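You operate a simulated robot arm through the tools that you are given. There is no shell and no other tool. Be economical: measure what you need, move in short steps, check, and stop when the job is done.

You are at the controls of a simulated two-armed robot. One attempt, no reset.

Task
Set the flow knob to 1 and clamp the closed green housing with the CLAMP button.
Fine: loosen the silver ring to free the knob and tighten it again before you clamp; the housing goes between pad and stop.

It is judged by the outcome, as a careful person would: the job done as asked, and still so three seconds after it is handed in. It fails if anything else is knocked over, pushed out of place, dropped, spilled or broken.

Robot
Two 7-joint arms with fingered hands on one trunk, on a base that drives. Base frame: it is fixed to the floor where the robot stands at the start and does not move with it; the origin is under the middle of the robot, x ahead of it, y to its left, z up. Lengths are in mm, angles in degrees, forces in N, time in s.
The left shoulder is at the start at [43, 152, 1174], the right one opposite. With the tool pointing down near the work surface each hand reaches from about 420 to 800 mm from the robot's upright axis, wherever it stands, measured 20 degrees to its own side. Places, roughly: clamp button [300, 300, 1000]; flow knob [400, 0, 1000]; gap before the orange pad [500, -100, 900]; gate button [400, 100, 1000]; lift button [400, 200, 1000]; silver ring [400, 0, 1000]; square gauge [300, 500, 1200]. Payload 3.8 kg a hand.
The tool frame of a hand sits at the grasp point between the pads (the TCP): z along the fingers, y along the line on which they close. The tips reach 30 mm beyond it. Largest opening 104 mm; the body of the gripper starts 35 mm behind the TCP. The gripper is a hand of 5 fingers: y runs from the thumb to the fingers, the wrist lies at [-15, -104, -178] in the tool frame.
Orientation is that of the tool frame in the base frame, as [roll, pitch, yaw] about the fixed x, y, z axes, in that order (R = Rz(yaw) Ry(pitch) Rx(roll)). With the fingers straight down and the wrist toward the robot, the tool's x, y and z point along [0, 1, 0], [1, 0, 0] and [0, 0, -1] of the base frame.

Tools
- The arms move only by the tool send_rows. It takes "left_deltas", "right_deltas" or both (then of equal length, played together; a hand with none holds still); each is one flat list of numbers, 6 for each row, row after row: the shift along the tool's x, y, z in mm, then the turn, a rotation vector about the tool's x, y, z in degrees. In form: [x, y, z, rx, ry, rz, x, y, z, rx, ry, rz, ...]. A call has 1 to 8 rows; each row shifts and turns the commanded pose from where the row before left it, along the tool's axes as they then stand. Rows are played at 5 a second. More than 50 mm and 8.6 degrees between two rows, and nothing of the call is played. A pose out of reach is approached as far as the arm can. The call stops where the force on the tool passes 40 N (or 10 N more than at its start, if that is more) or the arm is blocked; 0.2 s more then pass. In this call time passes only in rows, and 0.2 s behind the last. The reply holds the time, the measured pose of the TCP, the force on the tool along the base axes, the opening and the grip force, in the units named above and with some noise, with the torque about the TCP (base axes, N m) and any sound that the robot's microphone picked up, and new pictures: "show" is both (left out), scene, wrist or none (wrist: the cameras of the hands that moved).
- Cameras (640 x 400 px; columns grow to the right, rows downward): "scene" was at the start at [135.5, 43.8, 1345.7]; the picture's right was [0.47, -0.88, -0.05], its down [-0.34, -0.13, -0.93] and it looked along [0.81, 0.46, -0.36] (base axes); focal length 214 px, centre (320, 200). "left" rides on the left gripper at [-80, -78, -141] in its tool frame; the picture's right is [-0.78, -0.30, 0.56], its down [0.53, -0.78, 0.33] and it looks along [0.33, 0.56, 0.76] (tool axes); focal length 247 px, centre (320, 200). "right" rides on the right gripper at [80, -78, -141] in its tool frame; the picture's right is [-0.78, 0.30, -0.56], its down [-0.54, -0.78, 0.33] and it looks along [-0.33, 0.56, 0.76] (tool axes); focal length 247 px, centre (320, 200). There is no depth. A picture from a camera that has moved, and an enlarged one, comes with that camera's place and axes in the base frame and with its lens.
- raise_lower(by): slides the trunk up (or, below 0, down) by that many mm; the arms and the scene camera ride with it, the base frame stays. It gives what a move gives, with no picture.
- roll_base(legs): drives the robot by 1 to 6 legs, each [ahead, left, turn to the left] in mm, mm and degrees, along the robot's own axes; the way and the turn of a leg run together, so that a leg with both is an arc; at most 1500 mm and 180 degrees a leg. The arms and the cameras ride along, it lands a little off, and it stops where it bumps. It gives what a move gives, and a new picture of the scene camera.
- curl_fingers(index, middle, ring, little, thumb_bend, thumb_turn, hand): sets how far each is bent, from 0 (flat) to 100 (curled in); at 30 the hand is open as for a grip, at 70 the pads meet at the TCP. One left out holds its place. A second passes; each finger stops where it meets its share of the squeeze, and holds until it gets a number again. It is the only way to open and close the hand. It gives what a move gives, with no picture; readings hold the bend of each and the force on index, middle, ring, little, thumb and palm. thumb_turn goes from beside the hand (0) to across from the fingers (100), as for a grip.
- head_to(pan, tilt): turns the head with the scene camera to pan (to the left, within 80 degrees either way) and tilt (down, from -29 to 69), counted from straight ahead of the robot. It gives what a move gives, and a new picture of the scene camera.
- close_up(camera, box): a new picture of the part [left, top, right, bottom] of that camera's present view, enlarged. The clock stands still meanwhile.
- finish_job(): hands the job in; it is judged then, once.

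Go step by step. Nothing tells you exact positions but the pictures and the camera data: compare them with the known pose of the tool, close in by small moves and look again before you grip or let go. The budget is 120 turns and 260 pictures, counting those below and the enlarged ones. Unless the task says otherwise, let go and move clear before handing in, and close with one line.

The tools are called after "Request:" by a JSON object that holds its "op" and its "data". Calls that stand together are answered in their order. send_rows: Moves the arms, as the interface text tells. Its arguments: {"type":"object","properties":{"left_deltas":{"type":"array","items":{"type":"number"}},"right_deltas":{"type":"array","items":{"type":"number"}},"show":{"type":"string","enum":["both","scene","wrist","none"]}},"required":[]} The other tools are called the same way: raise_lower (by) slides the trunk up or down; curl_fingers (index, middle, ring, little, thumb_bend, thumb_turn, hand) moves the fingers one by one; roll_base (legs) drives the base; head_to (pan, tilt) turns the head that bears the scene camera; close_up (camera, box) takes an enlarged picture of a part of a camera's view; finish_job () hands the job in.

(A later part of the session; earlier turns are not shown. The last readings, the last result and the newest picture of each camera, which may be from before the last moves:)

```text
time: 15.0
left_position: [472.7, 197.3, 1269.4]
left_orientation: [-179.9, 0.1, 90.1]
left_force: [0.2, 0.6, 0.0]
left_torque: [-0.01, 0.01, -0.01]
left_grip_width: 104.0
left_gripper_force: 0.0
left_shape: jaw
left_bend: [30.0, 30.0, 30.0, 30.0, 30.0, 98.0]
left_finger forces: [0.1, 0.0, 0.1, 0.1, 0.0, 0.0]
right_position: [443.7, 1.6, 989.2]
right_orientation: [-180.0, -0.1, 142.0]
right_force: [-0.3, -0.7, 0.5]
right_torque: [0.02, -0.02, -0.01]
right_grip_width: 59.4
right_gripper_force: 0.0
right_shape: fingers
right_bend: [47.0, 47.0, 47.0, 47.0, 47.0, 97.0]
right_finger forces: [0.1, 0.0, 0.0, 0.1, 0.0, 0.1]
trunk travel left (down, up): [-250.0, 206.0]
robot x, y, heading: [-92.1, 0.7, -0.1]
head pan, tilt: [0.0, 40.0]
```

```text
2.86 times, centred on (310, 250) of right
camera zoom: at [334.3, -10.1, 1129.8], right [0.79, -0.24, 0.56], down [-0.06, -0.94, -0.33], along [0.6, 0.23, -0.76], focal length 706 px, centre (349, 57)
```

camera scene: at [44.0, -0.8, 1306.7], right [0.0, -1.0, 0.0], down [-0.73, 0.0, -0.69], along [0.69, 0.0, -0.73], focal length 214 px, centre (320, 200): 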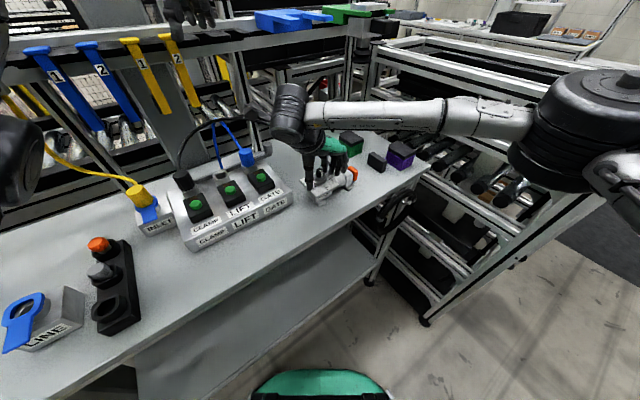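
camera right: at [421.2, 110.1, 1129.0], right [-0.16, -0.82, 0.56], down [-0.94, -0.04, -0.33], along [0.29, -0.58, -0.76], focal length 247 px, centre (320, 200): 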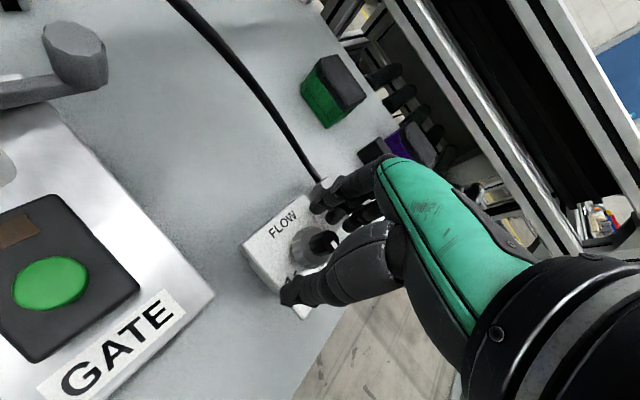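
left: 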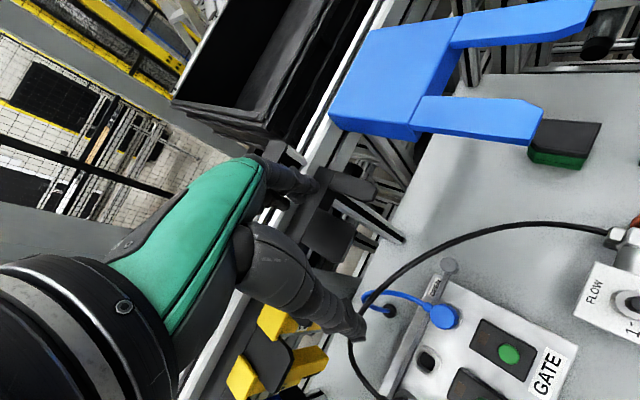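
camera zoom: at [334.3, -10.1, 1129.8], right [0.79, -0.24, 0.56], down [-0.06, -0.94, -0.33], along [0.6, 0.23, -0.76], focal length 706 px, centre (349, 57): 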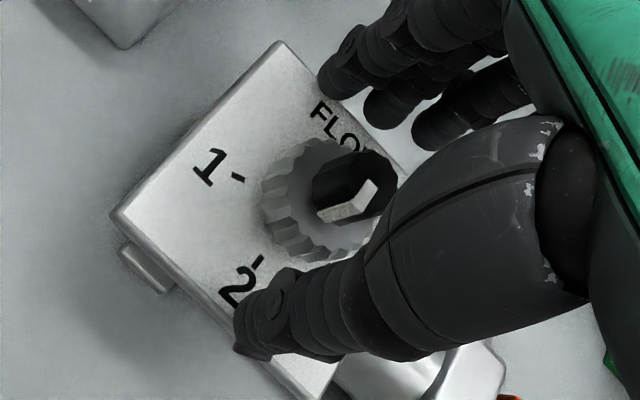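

The ring turned 84° with the hand; the pointer stayed at 2. I rise to the knob and grip it just above the ring.

Request:
{"op": "send_rows", "data": {"right_deltas": [0, 0, -9, 0, 0, 1, 0, 0, -8.5, 0, 0, 1], "show": "none"}}

Request:
{"op": "curl_fingers", "data": {"hand": "right", "index": 70, "middle": 70, "thumb_bend": 70}}

Request:
{"op": "close_up", "data": {"camera": "scene", "box": [290, 140, 370, 205]}}

Request:
{"op": "close_up", "data": {"camera": "right", "box": [230, 180, 390, 320]}}

```text
time: 15.6
left_position: [472.3, 197.9, 1270.6]
left_orientation: [-179.8, -0.1, 90.0]
left_force: [-0.4, 0.3, -0.7]
left_torque: [0.01, 0.03, -0.01]
left_grip_width: 103.8
left_gripper_force: 0.0
left_shape: jaw
left_bend: [30.0, 30.0, 30.0, 30.0, 30.0, 98.0]
left_finger forces: [0.0, 0.0, 0.1, 0.0, 0.0, 0.0]
right_position: [444.2, 1.0, 1005.7]
right_orientation: [-179.9, -0.2, 140.0]
right_force: [-0.2, -0.2, 0.1]
right_torque: [0.03, 0.01, -0.02]
right_grip_width: 59.4
right_gripper_force: 0.0
right_shape: fingers
right_bend: [47.0, 47.0, 47.0, 47.0, 47.0, 97.0]
right_finger forces: [0.0, 0.1, 0.1, 0.0, 0.0, 0.0]
trunk travel left (down, up): [-250.0, 206.0]
robot x, y, heading: [-90.3, -0.1, 0.0]
head pan, tilt: [0.0, 40.0]
```

```text
time: 16.6
left_position: [473.3, 196.4, 1270.2]
left_orientation: [-179.9, -0.1, 90.0]
left_force: [-0.5, -0.1, 0.1]
left_torque: [-0.02, 0.0, -0.02]
left_grip_width: 104.0
left_gripper_force: 0.0
left_shape: jaw
left_bend: [30.0, 30.0, 30.0, 30.0, 30.0, 98.0]
left_finger forces: [0.0, 0.0, 0.0, 0.1, 0.1, 0.0]
right_position: [443.6, 1.1, 1005.7]
right_orientation: [-179.9, -0.1, 140.0]
right_force: [0.6, 0.1, -0.3]
right_torque: [0.0, 0.02, -0.01]
right_grip_width: 10.0
right_gripper_force: 2.8
right_shape: fingers
right_bend: [67.0, 69.0, 47.0, 47.0, 66.0, 97.0]
right_finger forces: [1.9, 1.0, 0.0, 0.0, 2.9, 0.0]
trunk travel left (down, up): [-250.0, 206.0]
robot x, y, heading: [-91.1, -0.4, -0.1]
head pan, tilt: [0.0, 40.0]
```

```text
6.15 times, centred on (330, 172) of scene
camera zoom: at [43.9, -0.7, 1306.7], right [0.0, -1.0, 0.0], down [-0.73, 0.0, -0.69], along [0.69, 0.0, -0.73], focal length 1320 px, centre (258, 369)
```

zoom: 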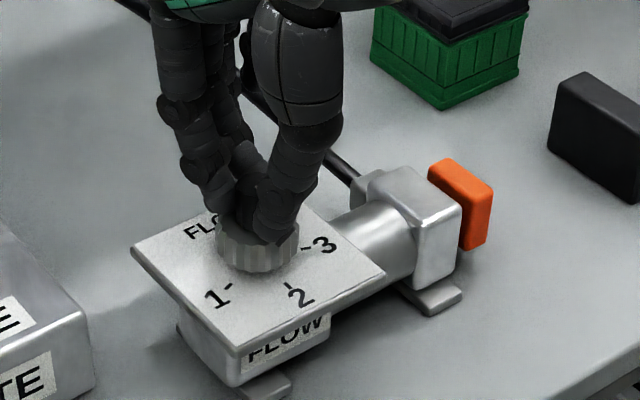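

```text
2.86 times, centred on (310, 250) of right
camera zoom: at [333.3, -6.7, 1146.2], right [0.79, -0.27, 0.56], down [-0.09, -0.94, -0.33], along [0.61, 0.21, -0.76], focal length 706 px, centre (349, 57)
```

zoom: 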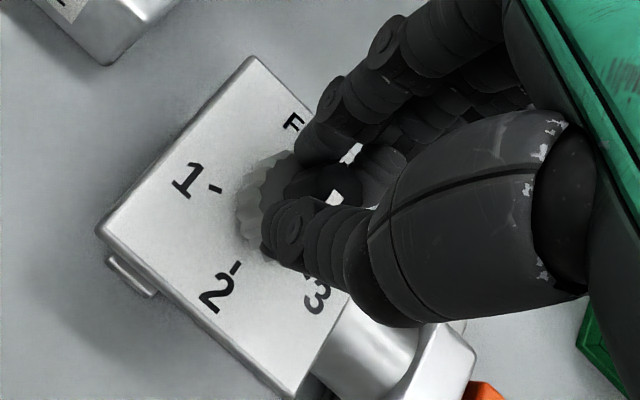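

Request:
{"op": "curl_fingers", "data": {"hand": "right", "index": 80, "middle": 80, "thumb_bend": 80}}

Request:
{"op": "send_rows", "data": {"right_deltas": [0, 0, 0, 0, 0, 7, 0, 0, 0, 0, 0, 7, 0, 0, 0, 0, 0, 7, 0, 0, 0, 0, 0, 7, 0, 0, 0, 0, 0, 7], "show": "none"}}

Request:
{"op": "close_up", "data": {"camera": "right", "box": [230, 180, 390, 320]}}

```text
time: 17.6
left_position: [473.5, 199.3, 1269.6]
left_orientation: [-179.9, 0.1, 90.0]
left_force: [-0.1, 0.6, 0.9]
left_torque: [-0.01, -0.02, -0.02]
left_grip_width: 103.9
left_gripper_force: 0.0
left_shape: jaw
left_bend: [30.0, 30.0, 30.0, 30.0, 30.0, 98.0]
left_finger forces: [0.1, 0.0, 0.0, 0.0, 0.1, 0.1]
right_position: [443.2, 3.9, 1006.9]
right_orientation: [-179.9, -0.1, 140.2]
right_force: [-1.8, 8.8, -1.4]
right_torque: [0.13, 0.02, 0.01]
right_grip_width: 0.2
right_gripper_force: 6.9
right_shape: fingers
right_bend: [75.0, 80.0, 47.0, 47.0, 77.0, 95.0]
right_finger forces: [14.7, 0.0, 0.0, 0.0, 0.1, 0.0]
trunk travel left (down, up): [-250.0, 206.0]
robot x, y, heading: [-91.9, 4.3, 0.0]
head pan, tilt: [0.0, 40.0]
```

```text
time: 18.8
left_position: [473.0, 199.8, 1269.8]
left_orientation: [-179.9, 0.0, 90.0]
left_force: [0.0, 0.6, -0.6]
left_torque: [0.01, 0.03, -0.03]
left_grip_width: 103.8
left_gripper_force: 0.1
left_shape: jaw
left_bend: [30.0, 30.0, 30.0, 30.0, 30.0, 98.0]
left_finger forces: [0.1, 0.0, 0.1, 0.1, 0.0, 0.0]
right_position: [444.9, 2.0, 1006.7]
right_orientation: [-179.9, -0.1, 104.8]
right_force: [2.2, 9.0, 0.3]
right_torque: [0.18, -0.08, -0.01]
right_grip_width: 0.0
right_gripper_force: 8.0
right_shape: fingers
right_bend: [75.0, 80.0, 47.0, 47.0, 78.0, 95.0]
right_finger forces: [16.2, 0.0, 0.1, 0.0, 0.0, 0.0]
trunk travel left (down, up): [-250.0, 206.0]
robot x, y, heading: [-92.1, 3.2, -0.0]
head pan, tilt: [0.0, 40.0]
```

```text
2.86 times, centred on (310, 250) of right
camera zoom: at [350.4, 60.4, 1146.7], right [0.49, -0.67, 0.56], down [-0.61, -0.72, -0.33], along [0.62, -0.18, -0.76], focal length 706 px, centre (349, 57)
```

zoom: 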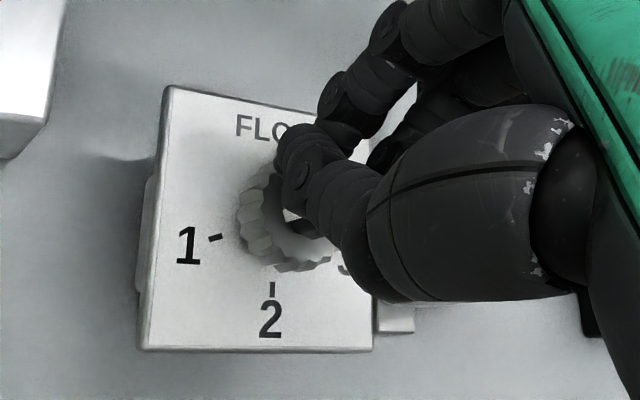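

The grip slipped off the knob. I open and look again.

Request:
{"op": "curl_fingers", "data": {"hand": "right", "index": 47, "middle": 47, "thumb_bend": 47}}

Request:
{"op": "close_up", "data": {"camera": "right", "box": [230, 180, 390, 320]}}

Request:
{"op": "close_up", "data": {"camera": "scene", "box": [290, 140, 370, 205]}}

```text
time: 19.8
left_position: [472.7, 197.6, 1270.3]
left_orientation: [180.0, 0.0, 90.0]
left_force: [0.4, -0.5, 0.2]
left_torque: [-0.01, -0.03, 0.0]
left_grip_width: 104.0
left_gripper_force: 0.1
left_shape: jaw
left_bend: [30.0, 30.0, 30.0, 30.0, 30.0, 98.0]
left_finger forces: [0.0, 0.0, 0.1, 0.1, 0.0, 0.0]
right_position: [444.7, 1.4, 1007.6]
right_orientation: [-179.9, 0.0, 105.0]
right_force: [-0.3, -0.7, -0.2]
right_torque: [-0.02, 0.03, 0.02]
right_grip_width: 59.5
right_gripper_force: 0.2
right_shape: fingers
right_bend: [47.0, 47.0, 47.0, 47.0, 47.0, 97.0]
right_finger forces: [0.0, 0.0, 0.0, 0.0, 0.1, 0.0]
trunk travel left (down, up): [-250.0, 206.0]
robot x, y, heading: [-86.5, 3.3, -0.0]
head pan, tilt: [0.0, 40.0]
```

```text
2.86 times, centred on (310, 250) of right
camera zoom: at [349.2, 58.2, 1147.0], right [0.49, -0.67, 0.56], down [-0.61, -0.72, -0.33], along [0.62, -0.18, -0.76], focal length 706 px, centre (349, 57)
```

zoom: 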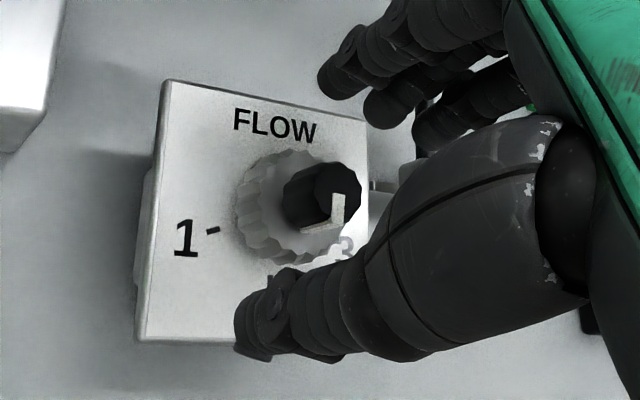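

```text
6.15 times, centred on (330, 172) of scene
camera zoom: at [43.3, -1.0, 1306.8], right [0.0, -1.0, 0.0], down [-0.72, 0.0, -0.69], along [0.69, 0.0, -0.72], focal length 1320 px, centre (258, 369)
```

zoom: 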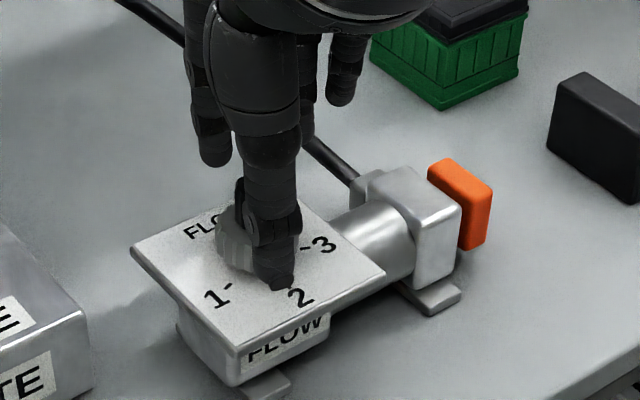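

The knob axis is about (443.5,-1); I recentre, go a bit deeper, and grip more gently.

Request:
{"op": "send_rows", "data": {"right_deltas": [0, 0, 0, 0, 0, -8, 0, 0, 0, 0, 0, -8, 0, 0, 0, 0, 0, -8, 0, 0, 0, 0, 0, -8, -0.9, -2.4, 6, 0, 0, 0], "show": "none"}}

Request:
{"op": "curl_fingers", "data": {"hand": "right", "index": 68, "middle": 68, "thumb_bend": 68}}

Request:
{"op": "close_up", "data": {"camera": "right", "box": [230, 180, 390, 320]}}

```text
time: 21.0
left_position: [473.3, 197.4, 1270.2]
left_orientation: [-179.9, 0.0, 90.0]
left_force: [0.4, -0.2, 0.4]
left_torque: [-0.01, 0.02, -0.01]
left_grip_width: 103.8
left_gripper_force: 0.1
left_shape: jaw
left_bend: [30.0, 30.0, 30.0, 30.0, 30.0, 98.0]
left_finger forces: [0.0, 0.0, 0.0, 0.0, 0.0, 0.0]
right_position: [442.4, -0.6, 1001.5]
right_orientation: [179.9, -0.1, 137.1]
right_force: [-0.1, -0.1, 0.1]
right_torque: [-0.01, 0.01, 0.01]
right_grip_width: 59.5
right_gripper_force: 0.0
right_shape: fingers
right_bend: [47.0, 47.0, 47.0, 47.0, 47.0, 97.0]
right_finger forces: [0.0, 0.0, 0.1, 0.0, 0.1, 0.0]
trunk travel left (down, up): [-250.0, 206.0]
robot x, y, heading: [-88.9, 2.1, -0.0]
head pan, tilt: [0.0, 40.0]
```

```text
time: 22.0
left_position: [473.6, 198.6, 1271.4]
left_orientation: [-179.9, 0.0, 90.1]
left_force: [-0.4, -0.1, 0.7]
left_torque: [0.01, -0.05, 0.02]
left_grip_width: 103.6
left_gripper_force: 0.1
left_shape: jaw
left_bend: [30.0, 30.0, 30.0, 30.0, 30.0, 98.0]
left_finger forces: [0.0, 0.0, 0.0, 0.0, 0.0, 0.0]
right_position: [443.1, -1.5, 1001.8]
right_orientation: [180.0, 0.1, 136.9]
right_force: [4.8, 2.8, 7.3]
right_torque: [0.17, -0.18, -0.01]
right_grip_width: 12.4
right_gripper_force: 8.0
right_shape: fingers
right_bend: [65.0, 65.0, 47.0, 47.0, 66.0, 97.0]
right_finger forces: [7.8, 4.5, 0.2, 0.0, 2.2, 0.0]
trunk travel left (down, up): [-250.0, 206.0]
robot x, y, heading: [-94.4, 2.4, -0.2]
head pan, tilt: [0.0, 40.0]
```

```text
2.86 times, centred on (310, 250) of right
camera zoom: at [333.3, -3.4, 1142.1], right [0.77, -0.31, 0.56], down [-0.14, -0.93, -0.33], along [0.62, 0.18, -0.76], focal length 706 px, centre (349, 57)
```

zoom: 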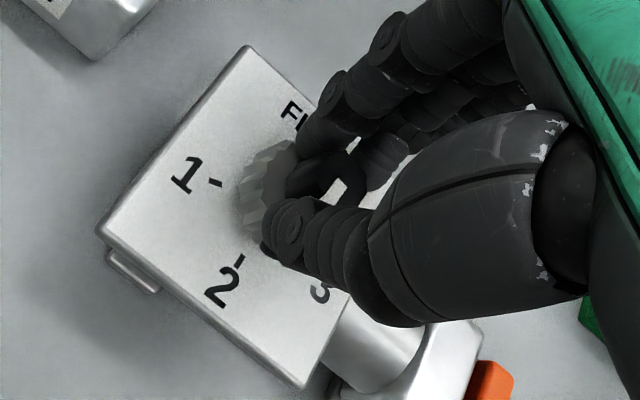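

Request:
{"op": "curl_fingers", "data": {"hand": "right", "index": 58, "middle": 58, "thumb_bend": 58}}

Request:
{"op": "send_rows", "data": {"right_deltas": [0, 0, -3, 0, 0, 0], "show": "none"}}

Request:
{"op": "curl_fingers", "data": {"hand": "right", "index": 69, "middle": 69, "thumb_bend": 71}}

```text
time: 23.0
left_position: [471.3, 195.9, 1270.9]
left_orientation: [180.0, 0.0, 90.0]
left_force: [-0.3, 0.1, 0.6]
left_torque: [-0.01, -0.01, 0.03]
left_grip_width: 103.8
left_gripper_force: 0.1
left_shape: jaw
left_bend: [30.0, 30.0, 30.0, 30.0, 30.0, 98.0]
left_finger forces: [0.0, 0.1, 0.1, 0.0, 0.0, 0.0]
right_position: [442.2, -1.8, 1002.1]
right_orientation: [-179.9, 0.0, 137.0]
right_force: [-1.5, -2.0, 10.3]
right_torque: [0.11, -0.05, -0.02]
right_grip_width: 25.5
right_gripper_force: 5.8
right_shape: fingers
right_bend: [63.0, 57.0, 47.0, 47.0, 57.0, 97.0]
right_finger forces: [11.4, 0.0, 0.0, 0.0, 0.1, 0.1]
trunk travel left (down, up): [-250.0, 206.0]
robot x, y, heading: [-89.8, 2.5, -0.3]
head pan, tilt: [0.0, 40.0]
```

```text
time: 23.4
left_position: [473.4, 198.0, 1270.6]
left_orientation: [-179.9, 0.0, 90.0]
left_force: [0.3, -0.2, -0.2]
left_torque: [0.0, -0.01, 0.02]
left_grip_width: 103.6
left_gripper_force: 0.1
left_shape: jaw
left_bend: [30.0, 30.0, 30.0, 30.0, 30.0, 98.0]
left_finger forces: [0.0, 0.1, 0.1, 0.0, 0.1, 0.0]
right_position: [443.0, -1.8, 1002.2]
right_orientation: [-179.7, -0.2, 137.1]
right_force: [0.0, 0.2, 0.1]
right_torque: [-0.03, -0.02, 0.0]
right_grip_width: 33.2
right_gripper_force: 0.1
right_shape: fingers
right_bend: [57.0, 57.0, 47.0, 47.0, 57.0, 97.0]
right_finger forces: [0.0, 0.0, 0.0, 0.0, 0.1, 0.0]
trunk travel left (down, up): [-250.0, 206.0]
robot x, y, heading: [-91.1, 0.8, -0.1]
head pan, tilt: [0.0, 40.0]
```

```text
time: 24.4
left_position: [473.8, 198.5, 1271.0]
left_orientation: [-179.9, 0.0, 90.0]
left_force: [-1.0, -0.3, -0.1]
left_torque: [0.02, 0.01, -0.01]
left_grip_width: 103.6
left_gripper_force: 0.0
left_shape: jaw
left_bend: [30.0, 30.0, 30.0, 30.0, 30.0, 98.0]
left_finger forces: [0.0, 0.0, 0.0, 0.1, 0.0, 0.0]
right_position: [444.4, -2.5, 1002.6]
right_orientation: [-179.8, -0.1, 137.0]
right_force: [2.5, 2.0, -3.7]
right_torque: [0.05, -0.09, 0.03]
right_grip_width: 11.7
right_gripper_force: 4.1
right_shape: fingers
right_bend: [65.0, 65.0, 47.0, 47.0, 67.0, 97.0]
right_finger forces: [2.8, 3.3, 0.0, 0.0, 2.8, 0.0]
trunk travel left (down, up): [-250.0, 206.0]
robot x, y, heading: [-89.6, 3.3, -0.1]
head pan, tilt: [0.0, 40.0]
```

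Now the grip is balanced (3 N each). I turn clockwise.

Request:
{"op": "send_rows", "data": {"right_deltas": [0, 0, 0, 0, 0, 6, 0, 0, 0, 0, 0, 6, 0, 0, 0, 0, 0, 6, 0, 0, 0, 0, 0, 6], "show": "none"}}

Request:
{"op": "close_up", "data": {"camera": "right", "box": [230, 180, 390, 320]}}

Request:
{"op": "close_up", "data": {"camera": "scene", "box": [290, 140, 370, 205]}}

```text
time: 25.4
left_position: [473.0, 198.0, 1270.2]
left_orientation: [-179.9, 0.0, 90.0]
left_force: [0.0, -1.1, 0.8]
left_torque: [0.02, -0.02, 0.0]
left_grip_width: 103.9
left_gripper_force: 0.1
left_shape: jaw
left_bend: [30.0, 30.0, 30.0, 30.0, 30.0, 98.0]
left_finger forces: [0.1, 0.1, 0.0, 0.1, 0.0, 0.0]
right_position: [444.6, -2.0, 1003.8]
right_orientation: [-179.9, -0.1, 112.8]
right_force: [1.2, 0.1, -1.3]
right_torque: [0.01, -0.05, 0.08]
right_grip_width: 11.4
right_gripper_force: 5.9
right_shape: fingers
right_bend: [65.0, 65.0, 47.0, 47.0, 67.0, 98.0]
right_finger forces: [3.6, 3.9, 0.1, 0.0, 4.3, 0.1]
trunk travel left (down, up): [-250.0, 206.0]
robot x, y, heading: [-86.1, -2.2, -0.3]
head pan, tilt: [0.0, 40.0]
```

```text
2.86 times, centred on (310, 250) of right
camera zoom: at [342.2, 42.0, 1144.0], right [0.57, -0.6, 0.56], down [-0.51, -0.79, -0.33], along [0.64, -0.09, -0.76], focal length 706 px, centre (349, 57)
```

zoom: 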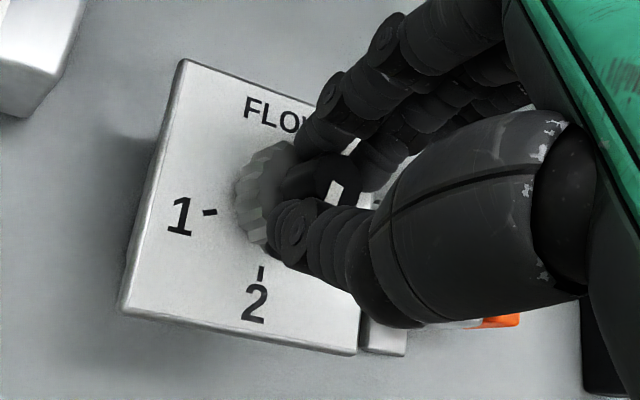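

```text
6.15 times, centred on (330, 172) of scene
camera zoom: at [44.0, -0.3, 1306.7], right [0.0, -1.0, 0.0], down [-0.73, 0.0, -0.69], along [0.69, 0.0, -0.73], focal length 1320 px, centre (258, 369)
```

zoom: 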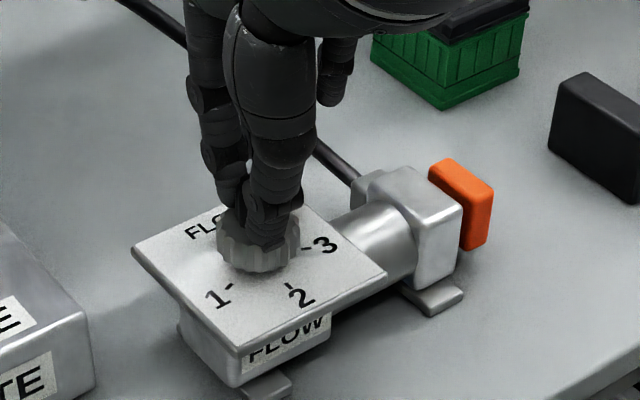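

The pointer keeps its place in the hand's view, so the knob turns along. I continue to about 70° in all.

Request:
{"op": "send_rows", "data": {"right_deltas": [0, 0, 0, 0, 0, 6, 0, 0, 0, 0, 0, 6, 0, 0, 0, 0, 0, 6, 0, 0, 0, 0, 0, 6, 0, 0, 0, 0, 0, 6, 0, 0, 0, 0, 0, 6, 0, 0, 0, 0, 0, 5, 0, 0, 0, 0, 0, 5], "show": "none"}}

Request:
{"op": "close_up", "data": {"camera": "right", "box": [230, 180, 390, 320]}}

Request:
{"op": "close_up", "data": {"camera": "scene", "box": [290, 140, 370, 205]}}

```text
time: 27.2
left_position: [473.3, 197.4, 1270.8]
left_orientation: [-179.9, 0.0, 90.0]
left_force: [-0.2, -0.2, 0.2]
left_torque: [-0.03, -0.01, 0.01]
left_grip_width: 103.7
left_gripper_force: 0.1
left_shape: jaw
left_bend: [30.0, 30.0, 30.0, 30.0, 30.0, 98.0]
left_finger forces: [0.0, 0.0, 0.0, 0.0, 0.1, 0.0]
right_position: [443.3, -1.2, 1002.6]
right_orientation: [-180.0, 0.0, 66.8]
right_force: [-0.8, 0.2, -0.7]
right_torque: [-0.03, 0.01, 0.1]
right_grip_width: 11.5
right_gripper_force: 5.8
right_shape: fingers
right_bend: [66.0, 66.0, 47.0, 47.0, 66.0, 99.0]
right_finger forces: [4.0, 2.9, 0.0, 0.0, 5.0, 0.0]
trunk travel left (down, up): [-250.0, 206.0]
robot x, y, heading: [-86.5, -1.4, -0.2]
head pan, tilt: [0.0, 40.0]
```

```text
2.86 times, centred on (310, 250) of right
camera zoom: at [404.0, 102.7, 1144.2], right [-0.03, -0.83, 0.56], down [-0.92, -0.19, -0.33], along [0.38, -0.53, -0.76], focal length 706 px, centre (349, 57)
```

zoom: 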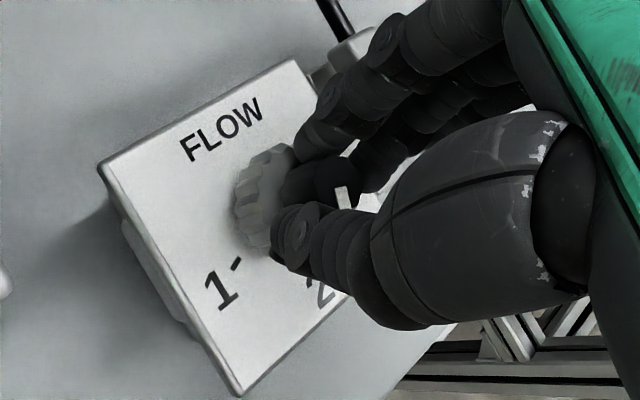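

```text
6.15 times, centred on (330, 172) of scene
camera zoom: at [43.9, -0.3, 1306.7], right [0.0, -1.0, 0.0], down [-0.73, 0.0, -0.69], along [0.69, 0.0, -0.73], focal length 1320 px, centre (258, 369)
```

zoom: 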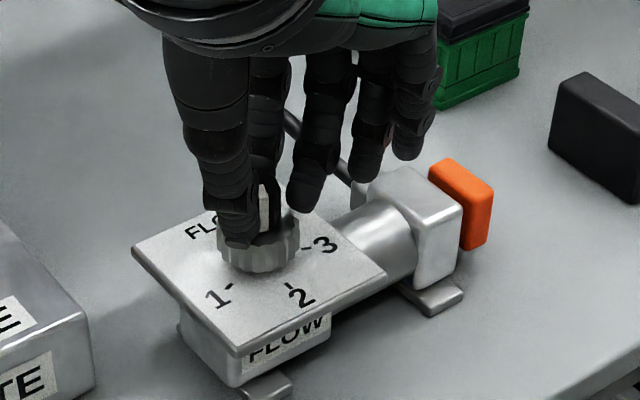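

I open to see the pointer.

Request:
{"op": "curl_fingers", "data": {"hand": "right", "index": 50, "middle": 50, "thumb_bend": 40}}

Request:
{"op": "close_up", "data": {"camera": "right", "box": [230, 180, 390, 320]}}

Request:
{"op": "close_up", "data": {"camera": "scene", "box": [300, 155, 350, 195]}}

```text
time: 28.2
left_position: [471.2, 197.5, 1271.2]
left_orientation: [180.0, 0.0, 90.1]
left_force: [1.3, -0.4, -0.7]
left_torque: [0.03, 0.01, -0.02]
left_grip_width: 103.9
left_gripper_force: 0.0
left_shape: jaw
left_bend: [30.0, 30.0, 30.0, 30.0, 30.0, 98.0]
left_finger forces: [0.0, 0.0, 0.0, 0.0, 0.0, 0.0]
right_position: [442.8, -1.2, 1003.5]
right_orientation: [-179.9, -0.1, 67.0]
right_force: [0.4, 0.0, 0.3]
right_torque: [-0.02, -0.03, 0.0]
right_grip_width: 64.6
right_gripper_force: 0.1
right_shape: fingers
right_bend: [50.0, 50.0, 47.0, 47.0, 40.0, 98.0]
right_finger forces: [0.1, 0.1, 0.1, 0.1, 0.1, 0.0]
trunk travel left (down, up): [-250.0, 206.0]
robot x, y, heading: [-93.4, 2.0, 0.1]
head pan, tilt: [0.0, 40.0]
```

```text
2.86 times, centred on (310, 250) of right
camera zoom: at [403.7, 102.3, 1144.1], right [-0.03, -0.83, 0.56], down [-0.92, -0.19, -0.33], along [0.38, -0.52, -0.76], focal length 706 px, centre (349, 57)
```

zoom: 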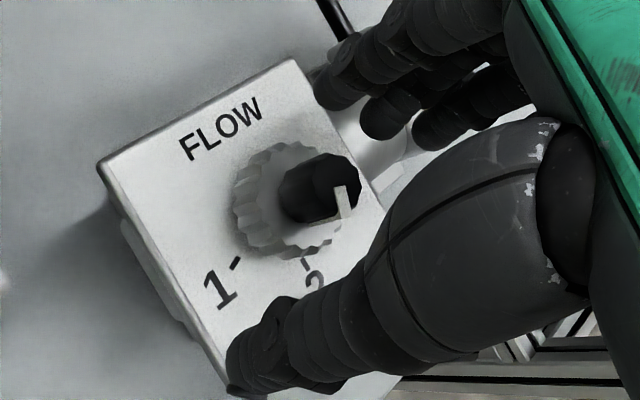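

```text
10.00 times, centred on (325, 175) of scene
camera zoom: at [43.8, -0.6, 1306.7], right [0.0, -1.0, 0.0], down [-0.73, 0.0, -0.69], along [0.69, 0.0, -0.73], focal length 2145 px, centre (270, 450)
```

zoom: 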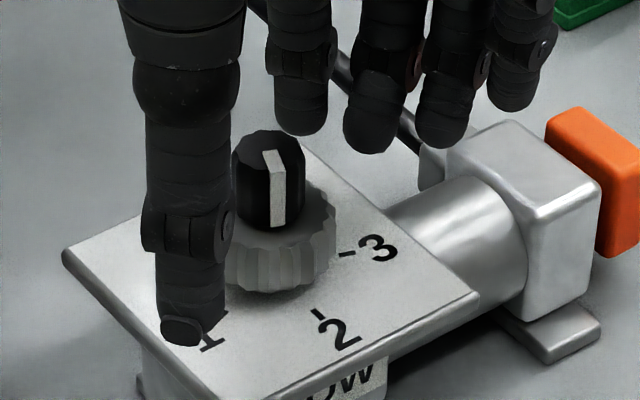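

The pointer only moved about 15° (now ≈196°), the fingers slipped: the knob still resists. I loosen the ring by another large turn first.

Request:
{"op": "curl_fingers", "data": {"hand": "right", "index": 47, "middle": 47, "thumb_bend": 45}}

Request:
{"op": "send_rows", "data": {"right_deltas": [0, 0, 7, 0, 0, 5, 0, 0, 7, 0, 0, 5], "show": "none"}}

Request:
{"op": "curl_fingers", "data": {"hand": "right", "index": 75, "middle": 75, "thumb_bend": 75}}

Request:
{"op": "close_up", "data": {"camera": "right", "box": [230, 180, 390, 320]}}

```text
time: 29.2
left_position: [472.5, 196.8, 1269.6]
left_orientation: [-179.9, 0.0, 89.9]
left_force: [0.0, 0.2, 0.4]
left_torque: [0.03, 0.01, 0.0]
left_grip_width: 103.8
left_gripper_force: 0.2
left_shape: jaw
left_bend: [30.0, 30.0, 30.0, 30.0, 30.0, 98.0]
left_finger forces: [0.0, 0.0, 0.0, 0.0, 0.1, 0.0]
right_position: [443.1, -2.0, 1004.0]
right_orientation: [-180.0, 0.0, 67.0]
right_force: [0.7, 0.1, 0.4]
right_torque: [-0.03, -0.01, 0.01]
right_grip_width: 62.6
right_gripper_force: 0.1
right_shape: fingers
right_bend: [47.0, 47.0, 47.0, 47.0, 45.0, 98.0]
right_finger forces: [0.1, 0.0, 0.0, 0.0, 0.0, 0.1]
trunk travel left (down, up): [-250.0, 206.0]
robot x, y, heading: [-87.9, 0.3, -0.0]
head pan, tilt: [0.0, 40.0]
```

```text
time: 29.8
left_position: [473.0, 196.4, 1270.4]
left_orientation: [-179.9, -0.1, 90.0]
left_force: [-0.9, 1.0, -0.7]
left_torque: [-0.01, 0.01, -0.01]
left_grip_width: 103.9
left_gripper_force: 0.1
left_shape: jaw
left_bend: [30.0, 30.0, 30.0, 30.0, 30.0, 98.0]
left_finger forces: [0.0, 0.0, 0.1, 0.0, 0.0, 0.0]
right_position: [443.7, -1.9, 990.5]
right_orientation: [-179.9, 0.0, 56.9]
right_force: [0.7, -0.2, 0.3]
right_torque: [-0.04, -0.01, 0.0]
right_grip_width: 62.4
right_gripper_force: 0.1
right_shape: fingers
right_bend: [47.0, 47.0, 47.0, 47.0, 45.0, 98.0]
right_finger forces: [0.1, 0.1, 0.0, 0.0, 0.0, 0.0]
trunk travel left (down, up): [-250.0, 206.0]
robot x, y, heading: [-92.7, -0.7, -0.2]
head pan, tilt: [0.0, 40.0]
```

```text
time: 30.8
left_position: [474.3, 196.3, 1269.7]
left_orientation: [-179.9, -0.1, 89.9]
left_force: [-0.6, -1.2, 0.2]
left_torque: [0.04, 0.0, 0.02]
left_grip_width: 103.7
left_gripper_force: 0.2
left_shape: jaw
left_bend: [30.0, 30.0, 30.0, 30.0, 30.0, 98.0]
left_finger forces: [0.1, 0.1, 0.0, 0.0, 0.1, 0.0]
right_position: [443.7, -3.9, 989.0]
right_orientation: [-179.8, 0.2, 56.8]
right_force: [2.2, -7.5, -4.9]
right_torque: [-0.05, 0.02, -0.02]
right_grip_width: 25.0
right_gripper_force: 16.2
right_shape: fingers
right_bend: [59.0, 65.0, 47.0, 47.0, 62.0, 96.0]
right_finger forces: [10.2, 9.5, 0.1, 0.0, 12.1, 0.0]
trunk travel left (down, up): [-250.0, 206.0]
robot x, y, heading: [-87.6, 0.5, 0.1]
head pan, tilt: [0.0, 40.0]
```

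```text
2.86 times, centred on (310, 250) of right
camera zoom: at [423.4, 105.4, 1129.6], right [-0.17, -0.81, 0.56], down [-0.94, -0.02, -0.33], along [0.28, -0.58, -0.76], focal length 706 px, centre (349, 57)
```

zoom: 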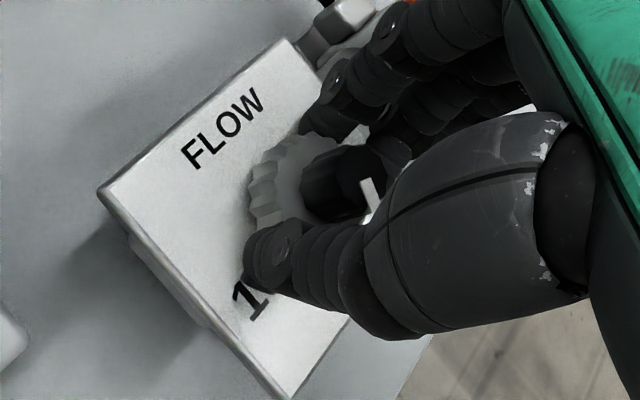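

Request:
{"op": "send_rows", "data": {"right_deltas": [1, 0, 0, 0, 0, -8, 0, 0, 0, 0, 0, -8, 0, 0, 0, 0, 0, -8, 0, 0, 0, 0, 0, -8, 0, 0, 0, 0, 0, -8], "show": "none"}}

Request:
{"op": "close_up", "data": {"camera": "right", "box": [230, 180, 390, 320]}}

Request:
{"op": "send_rows", "data": {"right_deltas": [0, 0, 0, 0, 0, -8, 0, 0, 0, 0, 0, -8, 0, 0, 0, 0, 0, -8, 0, 0, 0, 0, 0, -8, 0, 0, 0, 0, 0, -8], "show": "none"}}

Request:
{"op": "close_up", "data": {"camera": "right", "box": [230, 180, 390, 320]}}

```text
time: 32.0
left_position: [474.9, 194.9, 1270.2]
left_orientation: [-179.9, -0.1, 90.0]
left_force: [0.1, -0.5, -0.2]
left_torque: [0.0, 0.0, 0.01]
left_grip_width: 103.7
left_gripper_force: 0.1
left_shape: jaw
left_bend: [30.0, 30.0, 30.0, 30.0, 30.0, 98.0]
left_finger forces: [0.0, 0.1, 0.0, 0.0, 0.0, 0.1]
right_position: [446.6, -2.7, 989.8]
right_orientation: [-179.9, 0.0, 97.1]
right_force: [8.9, -8.9, -0.8]
right_torque: [-0.22, -0.12, -0.01]
right_grip_width: 24.7
right_gripper_force: 17.3
right_shape: fingers
right_bend: [58.0, 64.0, 47.0, 47.0, 62.0, 97.0]
right_finger forces: [10.2, 12.8, 0.2, 0.1, 11.8, 0.0]
trunk travel left (down, up): [-250.0, 206.0]
robot x, y, heading: [-91.1, 0.6, 0.0]
head pan, tilt: [0.0, 40.0]
```

```text
2.86 times, centred on (310, 250) of right
camera zoom: at [359.6, 67.3, 1129.5], right [0.39, -0.73, 0.55], down [-0.71, -0.63, -0.33], along [0.59, -0.26, -0.76], focal length 706 px, centre (349, 57)
```

zoom: 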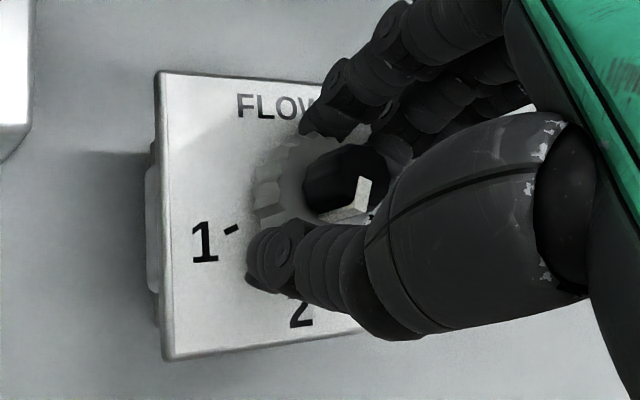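

```text
time: 33.2
left_position: [476.2, 197.3, 1269.4]
left_orientation: [-179.7, 0.1, 90.0]
left_force: [0.3, 0.3, 0.1]
left_torque: [0.03, 0.05, 0.01]
left_grip_width: 103.7
left_gripper_force: 0.1
left_shape: jaw
left_bend: [30.0, 30.0, 30.0, 30.0, 30.0, 98.0]
left_finger forces: [0.1, 0.0, 0.0, 0.0, 0.0, 0.0]
right_position: [446.7, 0.6, 989.3]
right_orientation: [179.9, -0.1, 137.2]
right_force: [13.8, -2.5, 1.6]
right_torque: [-0.13, -0.23, -0.01]
right_grip_width: 24.4
right_gripper_force: 18.1
right_shape: fingers
right_bend: [58.0, 64.0, 47.0, 47.0, 62.0, 97.0]
right_finger forces: [9.9, 14.2, 0.0, 0.0, 12.5, 0.0]
trunk travel left (down, up): [-250.0, 206.0]
robot x, y, heading: [-87.2, -4.4, -0.1]
head pan, tilt: [0.0, 40.0]
```

```text
2.86 times, centred on (310, 250) of right
camera zoom: at [335.6, -2.7, 1129.1], right [0.77, -0.31, 0.56], down [-0.14, -0.93, -0.33], along [0.62, 0.18, -0.76], focal length 706 px, centre (349, 57)
```

zoom: 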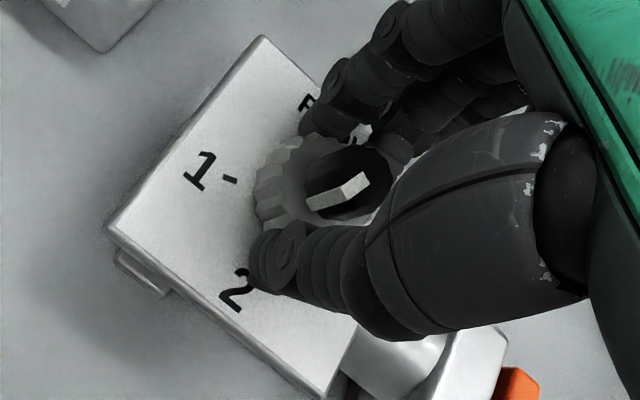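

Request:
{"op": "curl_fingers", "data": {"hand": "right", "index": 47, "middle": 47, "thumb_bend": 47}}

Request:
{"op": "send_rows", "data": {"right_deltas": [0, 0, -9, 0, 0, 0, 0, 0, -7, 0, 0, 0], "show": "none"}}

Request:
{"op": "close_up", "data": {"camera": "right", "box": [230, 180, 390, 320]}}

Request:
{"op": "close_up", "data": {"camera": "scene", "box": [300, 155, 350, 195]}}

```text
time: 34.2
left_position: [473.1, 197.5, 1271.0]
left_orientation: [-179.9, 0.1, 90.0]
left_force: [0.6, 0.2, 0.0]
left_torque: [0.04, 0.03, 0.03]
left_grip_width: 103.7
left_gripper_force: 0.1
left_shape: jaw
left_bend: [30.0, 30.0, 30.0, 30.0, 30.0, 98.0]
left_finger forces: [0.0, 0.0, 0.0, 0.1, 0.2, 0.0]
right_position: [443.8, 0.3, 990.3]
right_orientation: [-179.9, -0.1, 137.0]
right_force: [0.6, -0.3, 0.2]
right_torque: [0.0, 0.02, 0.0]
right_grip_width: 59.4
right_gripper_force: 0.1
right_shape: fingers
right_bend: [47.0, 47.0, 47.0, 47.0, 47.0, 97.0]
right_finger forces: [0.0, 0.1, 0.0, 0.0, 0.0, 0.1]
trunk travel left (down, up): [-250.0, 206.0]
robot x, y, heading: [-89.5, 0.8, 0.0]
head pan, tilt: [0.0, 40.0]
```

```text
time: 34.8
left_position: [473.5, 197.4, 1269.5]
left_orientation: [-179.8, 0.1, 90.0]
left_force: [0.2, -0.5, -0.3]
left_torque: [-0.01, -0.01, -0.01]
left_grip_width: 103.6
left_gripper_force: 0.0
left_shape: jaw
left_bend: [30.0, 30.0, 30.0, 30.0, 30.0, 98.0]
left_finger forces: [0.1, 0.1, 0.0, 0.1, 0.1, 0.1]
right_position: [444.9, 0.4, 1006.3]
right_orientation: [180.0, -0.1, 137.0]
right_force: [0.1, -0.1, -0.5]
right_torque: [0.0, 0.0, -0.04]
right_grip_width: 59.6
right_gripper_force: 0.1
right_shape: fingers
right_bend: [47.0, 47.0, 47.0, 47.0, 47.0, 97.0]
right_finger forces: [0.0, 0.0, 0.0, 0.0, 0.0, 0.1]
trunk travel left (down, up): [-250.0, 206.0]
robot x, y, heading: [-88.7, 0.3, -0.2]
head pan, tilt: [0.0, 40.0]
```

```text
2.86 times, centred on (310, 250) of right
camera zoom: at [334.7, -3.1, 1145.9], right [0.77, -0.31, 0.56], down [-0.14, -0.93, -0.33], along [0.62, 0.18, -0.76], focal length 706 px, centre (349, 57)
```

zoom: 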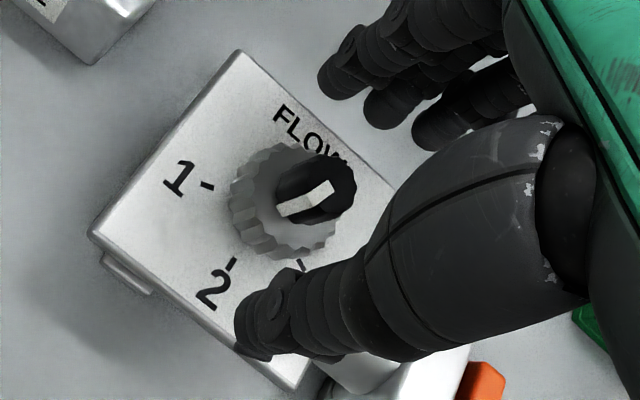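

```text
10.00 times, centred on (325, 175) of scene
camera zoom: at [43.7, -0.7, 1306.7], right [0.0, -1.0, 0.0], down [-0.73, 0.0, -0.69], along [0.69, 0.0, -0.73], focal length 2145 px, centre (270, 450)
```

zoom: 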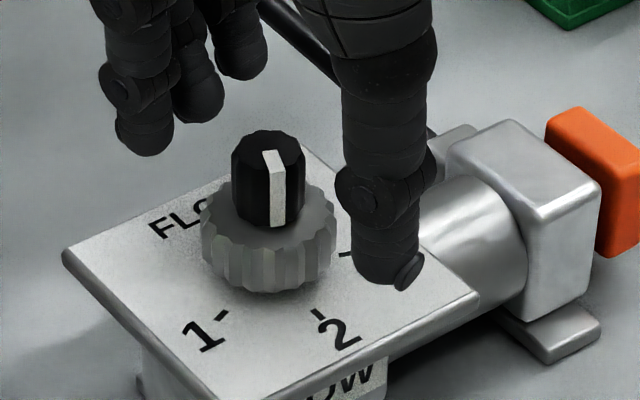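

The pointer stands at ≈201°, tick 1 at ≈149°: another ~52° clockwise. I grip the knob again, raising the squeeze in steps.

Request:
{"op": "send_rows", "data": {"right_deltas": [0.5, -0.9, 1, 0, 0, 0], "show": "none"}}

Request:
{"op": "curl_fingers", "data": {"hand": "right", "index": 69, "middle": 69, "thumb_bend": 70}}

Request:
{"op": "curl_fingers", "data": {"hand": "right", "index": 72, "middle": 72, "thumb_bend": 73}}

Request:
{"op": "close_up", "data": {"camera": "right", "box": [230, 180, 390, 320]}}

```text
time: 35.2
left_position: [472.6, 198.7, 1270.1]
left_orientation: [-180.0, 0.1, 90.0]
left_force: [0.1, -0.4, 0.0]
left_torque: [-0.01, 0.01, 0.03]
left_grip_width: 103.7
left_gripper_force: 0.1
left_shape: jaw
left_bend: [30.0, 30.0, 30.0, 30.0, 30.0, 98.0]
left_finger forces: [0.1, 0.0, 0.0, 0.1, 0.0, 0.0]
right_position: [444.2, -1.6, 1005.3]
right_orientation: [-179.8, -0.2, 137.0]
right_force: [-0.8, 0.2, 0.9]
right_torque: [0.01, -0.02, 0.0]
right_grip_width: 59.5
right_gripper_force: 0.0
right_shape: fingers
right_bend: [47.0, 47.0, 47.0, 47.0, 47.0, 97.0]
right_finger forces: [0.0, 0.1, 0.0, 0.1, 0.1, 0.0]
trunk travel left (down, up): [-250.0, 206.0]
robot x, y, heading: [-91.4, -1.6, 0.1]
head pan, tilt: [0.0, 40.0]
```

```text
time: 36.2
left_position: [473.0, 197.2, 1270.3]
left_orientation: [-179.9, 0.0, 90.0]
left_force: [-1.0, -0.7, 0.2]
left_torque: [-0.01, 0.0, 0.0]
left_grip_width: 104.0
left_gripper_force: 0.1
left_shape: jaw
left_bend: [30.0, 30.0, 30.0, 30.0, 30.0, 98.0]
left_finger forces: [0.0, 0.0, 0.0, 0.0, 0.0, 0.0]
right_position: [444.7, -1.4, 1005.5]
right_orientation: [-179.9, -0.1, 137.1]
right_force: [-0.3, 0.7, -0.7]
right_torque: [0.01, -0.03, -0.01]
right_grip_width: 11.6
right_gripper_force: 2.8
right_shape: fingers
right_bend: [65.0, 68.0, 47.0, 47.0, 67.0, 97.0]
right_finger forces: [2.8, 0.3, 0.1, 0.1, 2.4, 0.1]
trunk travel left (down, up): [-250.0, 206.0]
robot x, y, heading: [-88.3, -1.1, 0.1]
head pan, tilt: [0.0, 40.0]
```

```text
time: 37.2
left_position: [473.2, 197.7, 1270.2]
left_orientation: [-179.9, 0.0, 90.0]
left_force: [0.4, -0.5, 0.4]
left_torque: [-0.01, 0.02, 0.0]
left_grip_width: 103.6
left_gripper_force: 0.1
left_shape: jaw
left_bend: [30.0, 30.0, 30.0, 30.0, 30.0, 98.0]
left_finger forces: [0.1, 0.1, 0.1, 0.0, 0.0, 0.1]
right_position: [444.5, -1.3, 1004.9]
right_orientation: [-179.9, -0.1, 137.0]
right_force: [0.9, 1.7, -3.5]
right_torque: [0.03, 0.0, -0.03]
right_grip_width: 9.9
right_gripper_force: 7.0
right_shape: fingers
right_bend: [71.0, 71.0, 47.0, 47.0, 68.0, 97.0]
right_finger forces: [6.1, 2.5, 0.0, 0.0, 5.4, 0.0]
trunk travel left (down, up): [-250.0, 206.0]
robot x, y, heading: [-88.1, 2.1, 0.0]
head pan, tilt: [0.0, 40.0]
```

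```text
2.86 times, centred on (310, 250) of right
camera zoom: at [333.8, -3.2, 1145.0], right [0.77, -0.31, 0.55], down [-0.14, -0.93, -0.33], along [0.62, 0.18, -0.76], focal length 706 px, centre (349, 57)
```

zoom: 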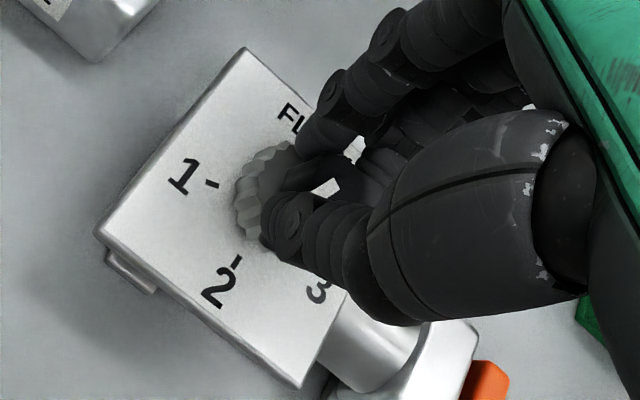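

Request:
{"op": "send_rows", "data": {"right_deltas": [1.2, 0, 0, 0, 0, 0, 0, 0, 0, 0, 0, 6, 0, 0, 0, 0, 0, 6, 0, 0, 0, 0, 0, 6, 0, 0, 0, 0, 0, 6], "show": "none"}}

Request:
{"op": "close_up", "data": {"camera": "right", "box": [230, 180, 390, 320]}}

Request:
{"op": "close_up", "data": {"camera": "scene", "box": [300, 155, 350, 195]}}

```text
time: 38.4
left_position: [473.8, 197.2, 1270.2]
left_orientation: [-179.9, 0.0, 90.0]
left_force: [-0.5, 0.1, -0.7]
left_torque: [-0.01, -0.04, 0.0]
left_grip_width: 103.6
left_gripper_force: 0.0
left_shape: jaw
left_bend: [30.0, 30.0, 30.0, 30.0, 30.0, 98.0]
left_finger forces: [0.0, 0.0, 0.1, 0.0, 0.0, 0.0]
right_position: [441.6, -1.1, 1004.9]
right_orientation: [-179.9, -0.1, 112.9]
right_force: [5.6, -1.0, -0.8]
right_torque: [-0.03, -0.11, 0.01]
right_grip_width: 9.1
right_gripper_force: 7.8
right_shape: fingers
right_bend: [71.0, 71.0, 47.0, 47.0, 69.0, 97.0]
right_finger forces: [6.1, 5.7, 0.0, 0.0, 4.2, 0.0]
trunk travel left (down, up): [-250.0, 206.0]
robot x, y, heading: [-91.8, -1.8, -0.0]
head pan, tilt: [0.0, 40.0]
```

```text
2.86 times, centred on (310, 250) of right
camera zoom: at [340.9, 42.7, 1144.8], right [0.57, -0.6, 0.56], down [-0.51, -0.79, -0.33], along [0.64, -0.09, -0.76], focal length 706 px, centre (349, 57)
```

zoom: 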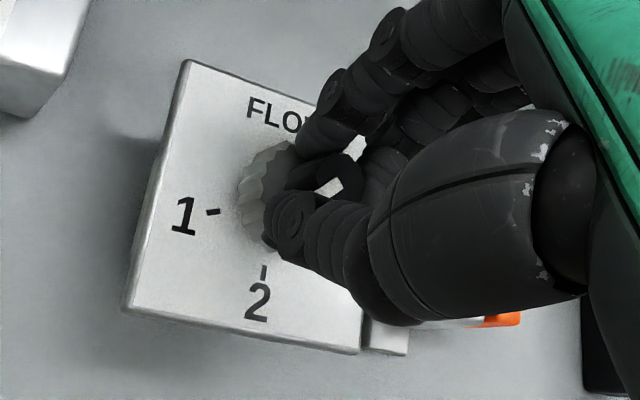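

```text
10.00 times, centred on (325, 175) of scene
camera zoom: at [45.1, -0.8, 1306.6], right [0.0, -1.0, 0.0], down [-0.73, 0.0, -0.69], along [0.69, 0.0, -0.73], focal length 2145 px, centre (270, 450)
```

zoom: 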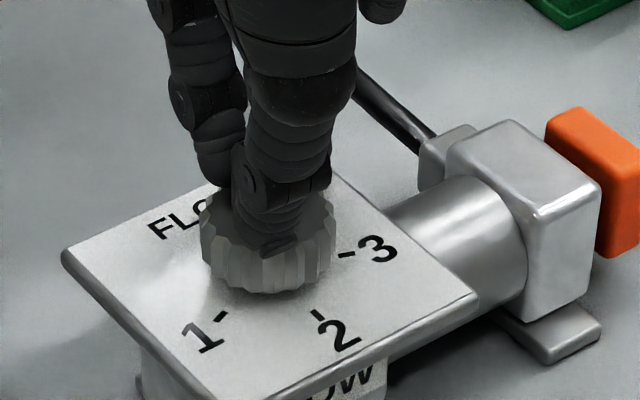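

Now there is no resisting torque and the pointer follows the hand. I turn the remaining ~28°.

Request:
{"op": "send_rows", "data": {"right_deltas": [0, 0, 0, 0, 0, 6, 0, 0, 0, 0, 0, 6, 0, 0, 0, 0, 0, 6, 0, 0, 0, 0, 0, 6, 0, 0, 0, 0, 0, 4], "show": "none"}}

Request:
{"op": "close_up", "data": {"camera": "right", "box": [230, 180, 390, 320]}}

Request:
{"op": "curl_fingers", "data": {"hand": "right", "index": 47, "middle": 47, "thumb_bend": 47}}

Request:
{"op": "close_up", "data": {"camera": "right", "box": [230, 180, 390, 320]}}

Request:
{"op": "close_up", "data": {"camera": "scene", "box": [300, 155, 350, 195]}}

```text
time: 39.6
left_position: [473.3, 196.5, 1269.9]
left_orientation: [-179.9, 0.0, 90.0]
left_force: [0.6, -0.5, 0.5]
left_torque: [-0.03, 0.01, -0.01]
left_grip_width: 103.9
left_gripper_force: 0.1
left_shape: jaw
left_bend: [30.0, 30.0, 30.0, 30.0, 30.0, 98.0]
left_finger forces: [0.0, 0.0, 0.0, 0.0, 0.0, 0.0]
right_position: [443.6, -1.2, 1004.6]
right_orientation: [-180.0, 0.1, 84.8]
right_force: [2.5, -3.8, -0.4]
right_torque: [-0.01, -0.08, 0.04]
right_grip_width: 9.3
right_gripper_force: 7.7
right_shape: fingers
right_bend: [71.0, 71.0, 47.0, 47.0, 69.0, 97.0]
right_finger forces: [6.3, 5.5, 0.0, 0.0, 4.8, 0.0]
trunk travel left (down, up): [-250.0, 206.0]
robot x, y, heading: [-88.4, 3.5, 0.1]
head pan, tilt: [0.0, 40.0]
```

```text
2.86 times, centred on (310, 250) of right
camera zoom: at [373.2, 86.4, 1144.7], right [0.23, -0.8, 0.56], down [-0.82, -0.46, -0.33], along [0.52, -0.38, -0.76], focal length 706 px, centre (349, 57)
```

zoom: 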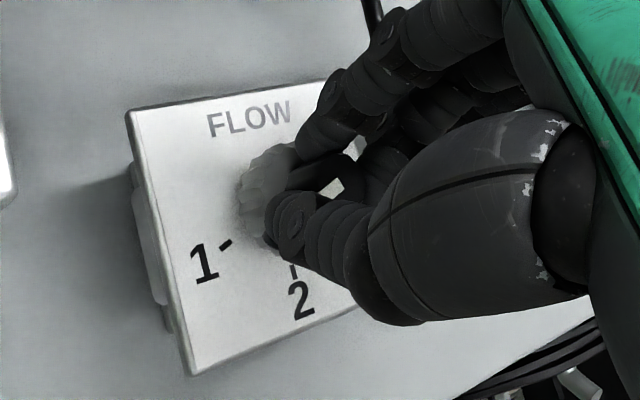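

```text
time: 40.6
left_position: [472.0, 197.1, 1269.9]
left_orientation: [-179.9, 0.0, 90.0]
left_force: [-0.7, -0.1, 0.0]
left_torque: [0.01, -0.01, 0.01]
left_grip_width: 103.8
left_gripper_force: 0.0
left_shape: jaw
left_bend: [30.0, 30.0, 30.0, 30.0, 30.0, 98.0]
left_finger forces: [0.0, 0.0, 0.1, 0.0, 0.1, 0.0]
right_position: [441.7, 0.9, 1005.5]
right_orientation: [-179.9, 0.0, 85.0]
right_force: [-0.3, 0.2, -0.1]
right_torque: [0.02, -0.02, 0.02]
right_grip_width: 59.3
right_gripper_force: 0.1
right_shape: fingers
right_bend: [47.0, 47.0, 47.0, 47.0, 47.0, 97.0]
right_finger forces: [0.0, 0.1, 0.0, 0.0, 0.0, 0.0]
trunk travel left (down, up): [-250.0, 206.0]
robot x, y, heading: [-93.0, -3.1, 0.2]
head pan, tilt: [0.0, 40.0]
```

```text
2.86 times, centred on (310, 250) of right
camera zoom: at [372.4, 86.6, 1144.8], right [0.23, -0.8, 0.56], down [-0.82, -0.46, -0.33], along [0.52, -0.38, -0.76], focal length 706 px, centre (349, 57)
```

zoom: 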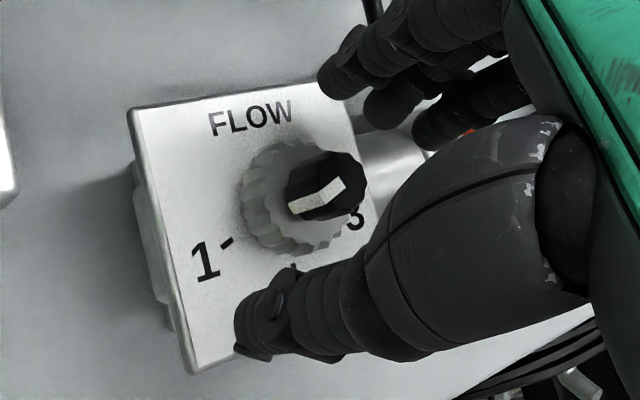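

```text
10.00 times, centred on (325, 175) of scene
camera zoom: at [43.8, -0.7, 1306.7], right [0.0, -1.0, 0.0], down [-0.73, 0.0, -0.69], along [0.69, 0.0, -0.73], focal length 2145 px, centre (270, 450)
```

zoom: 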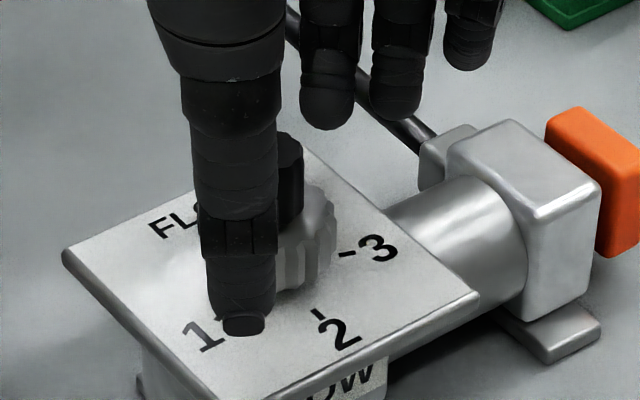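

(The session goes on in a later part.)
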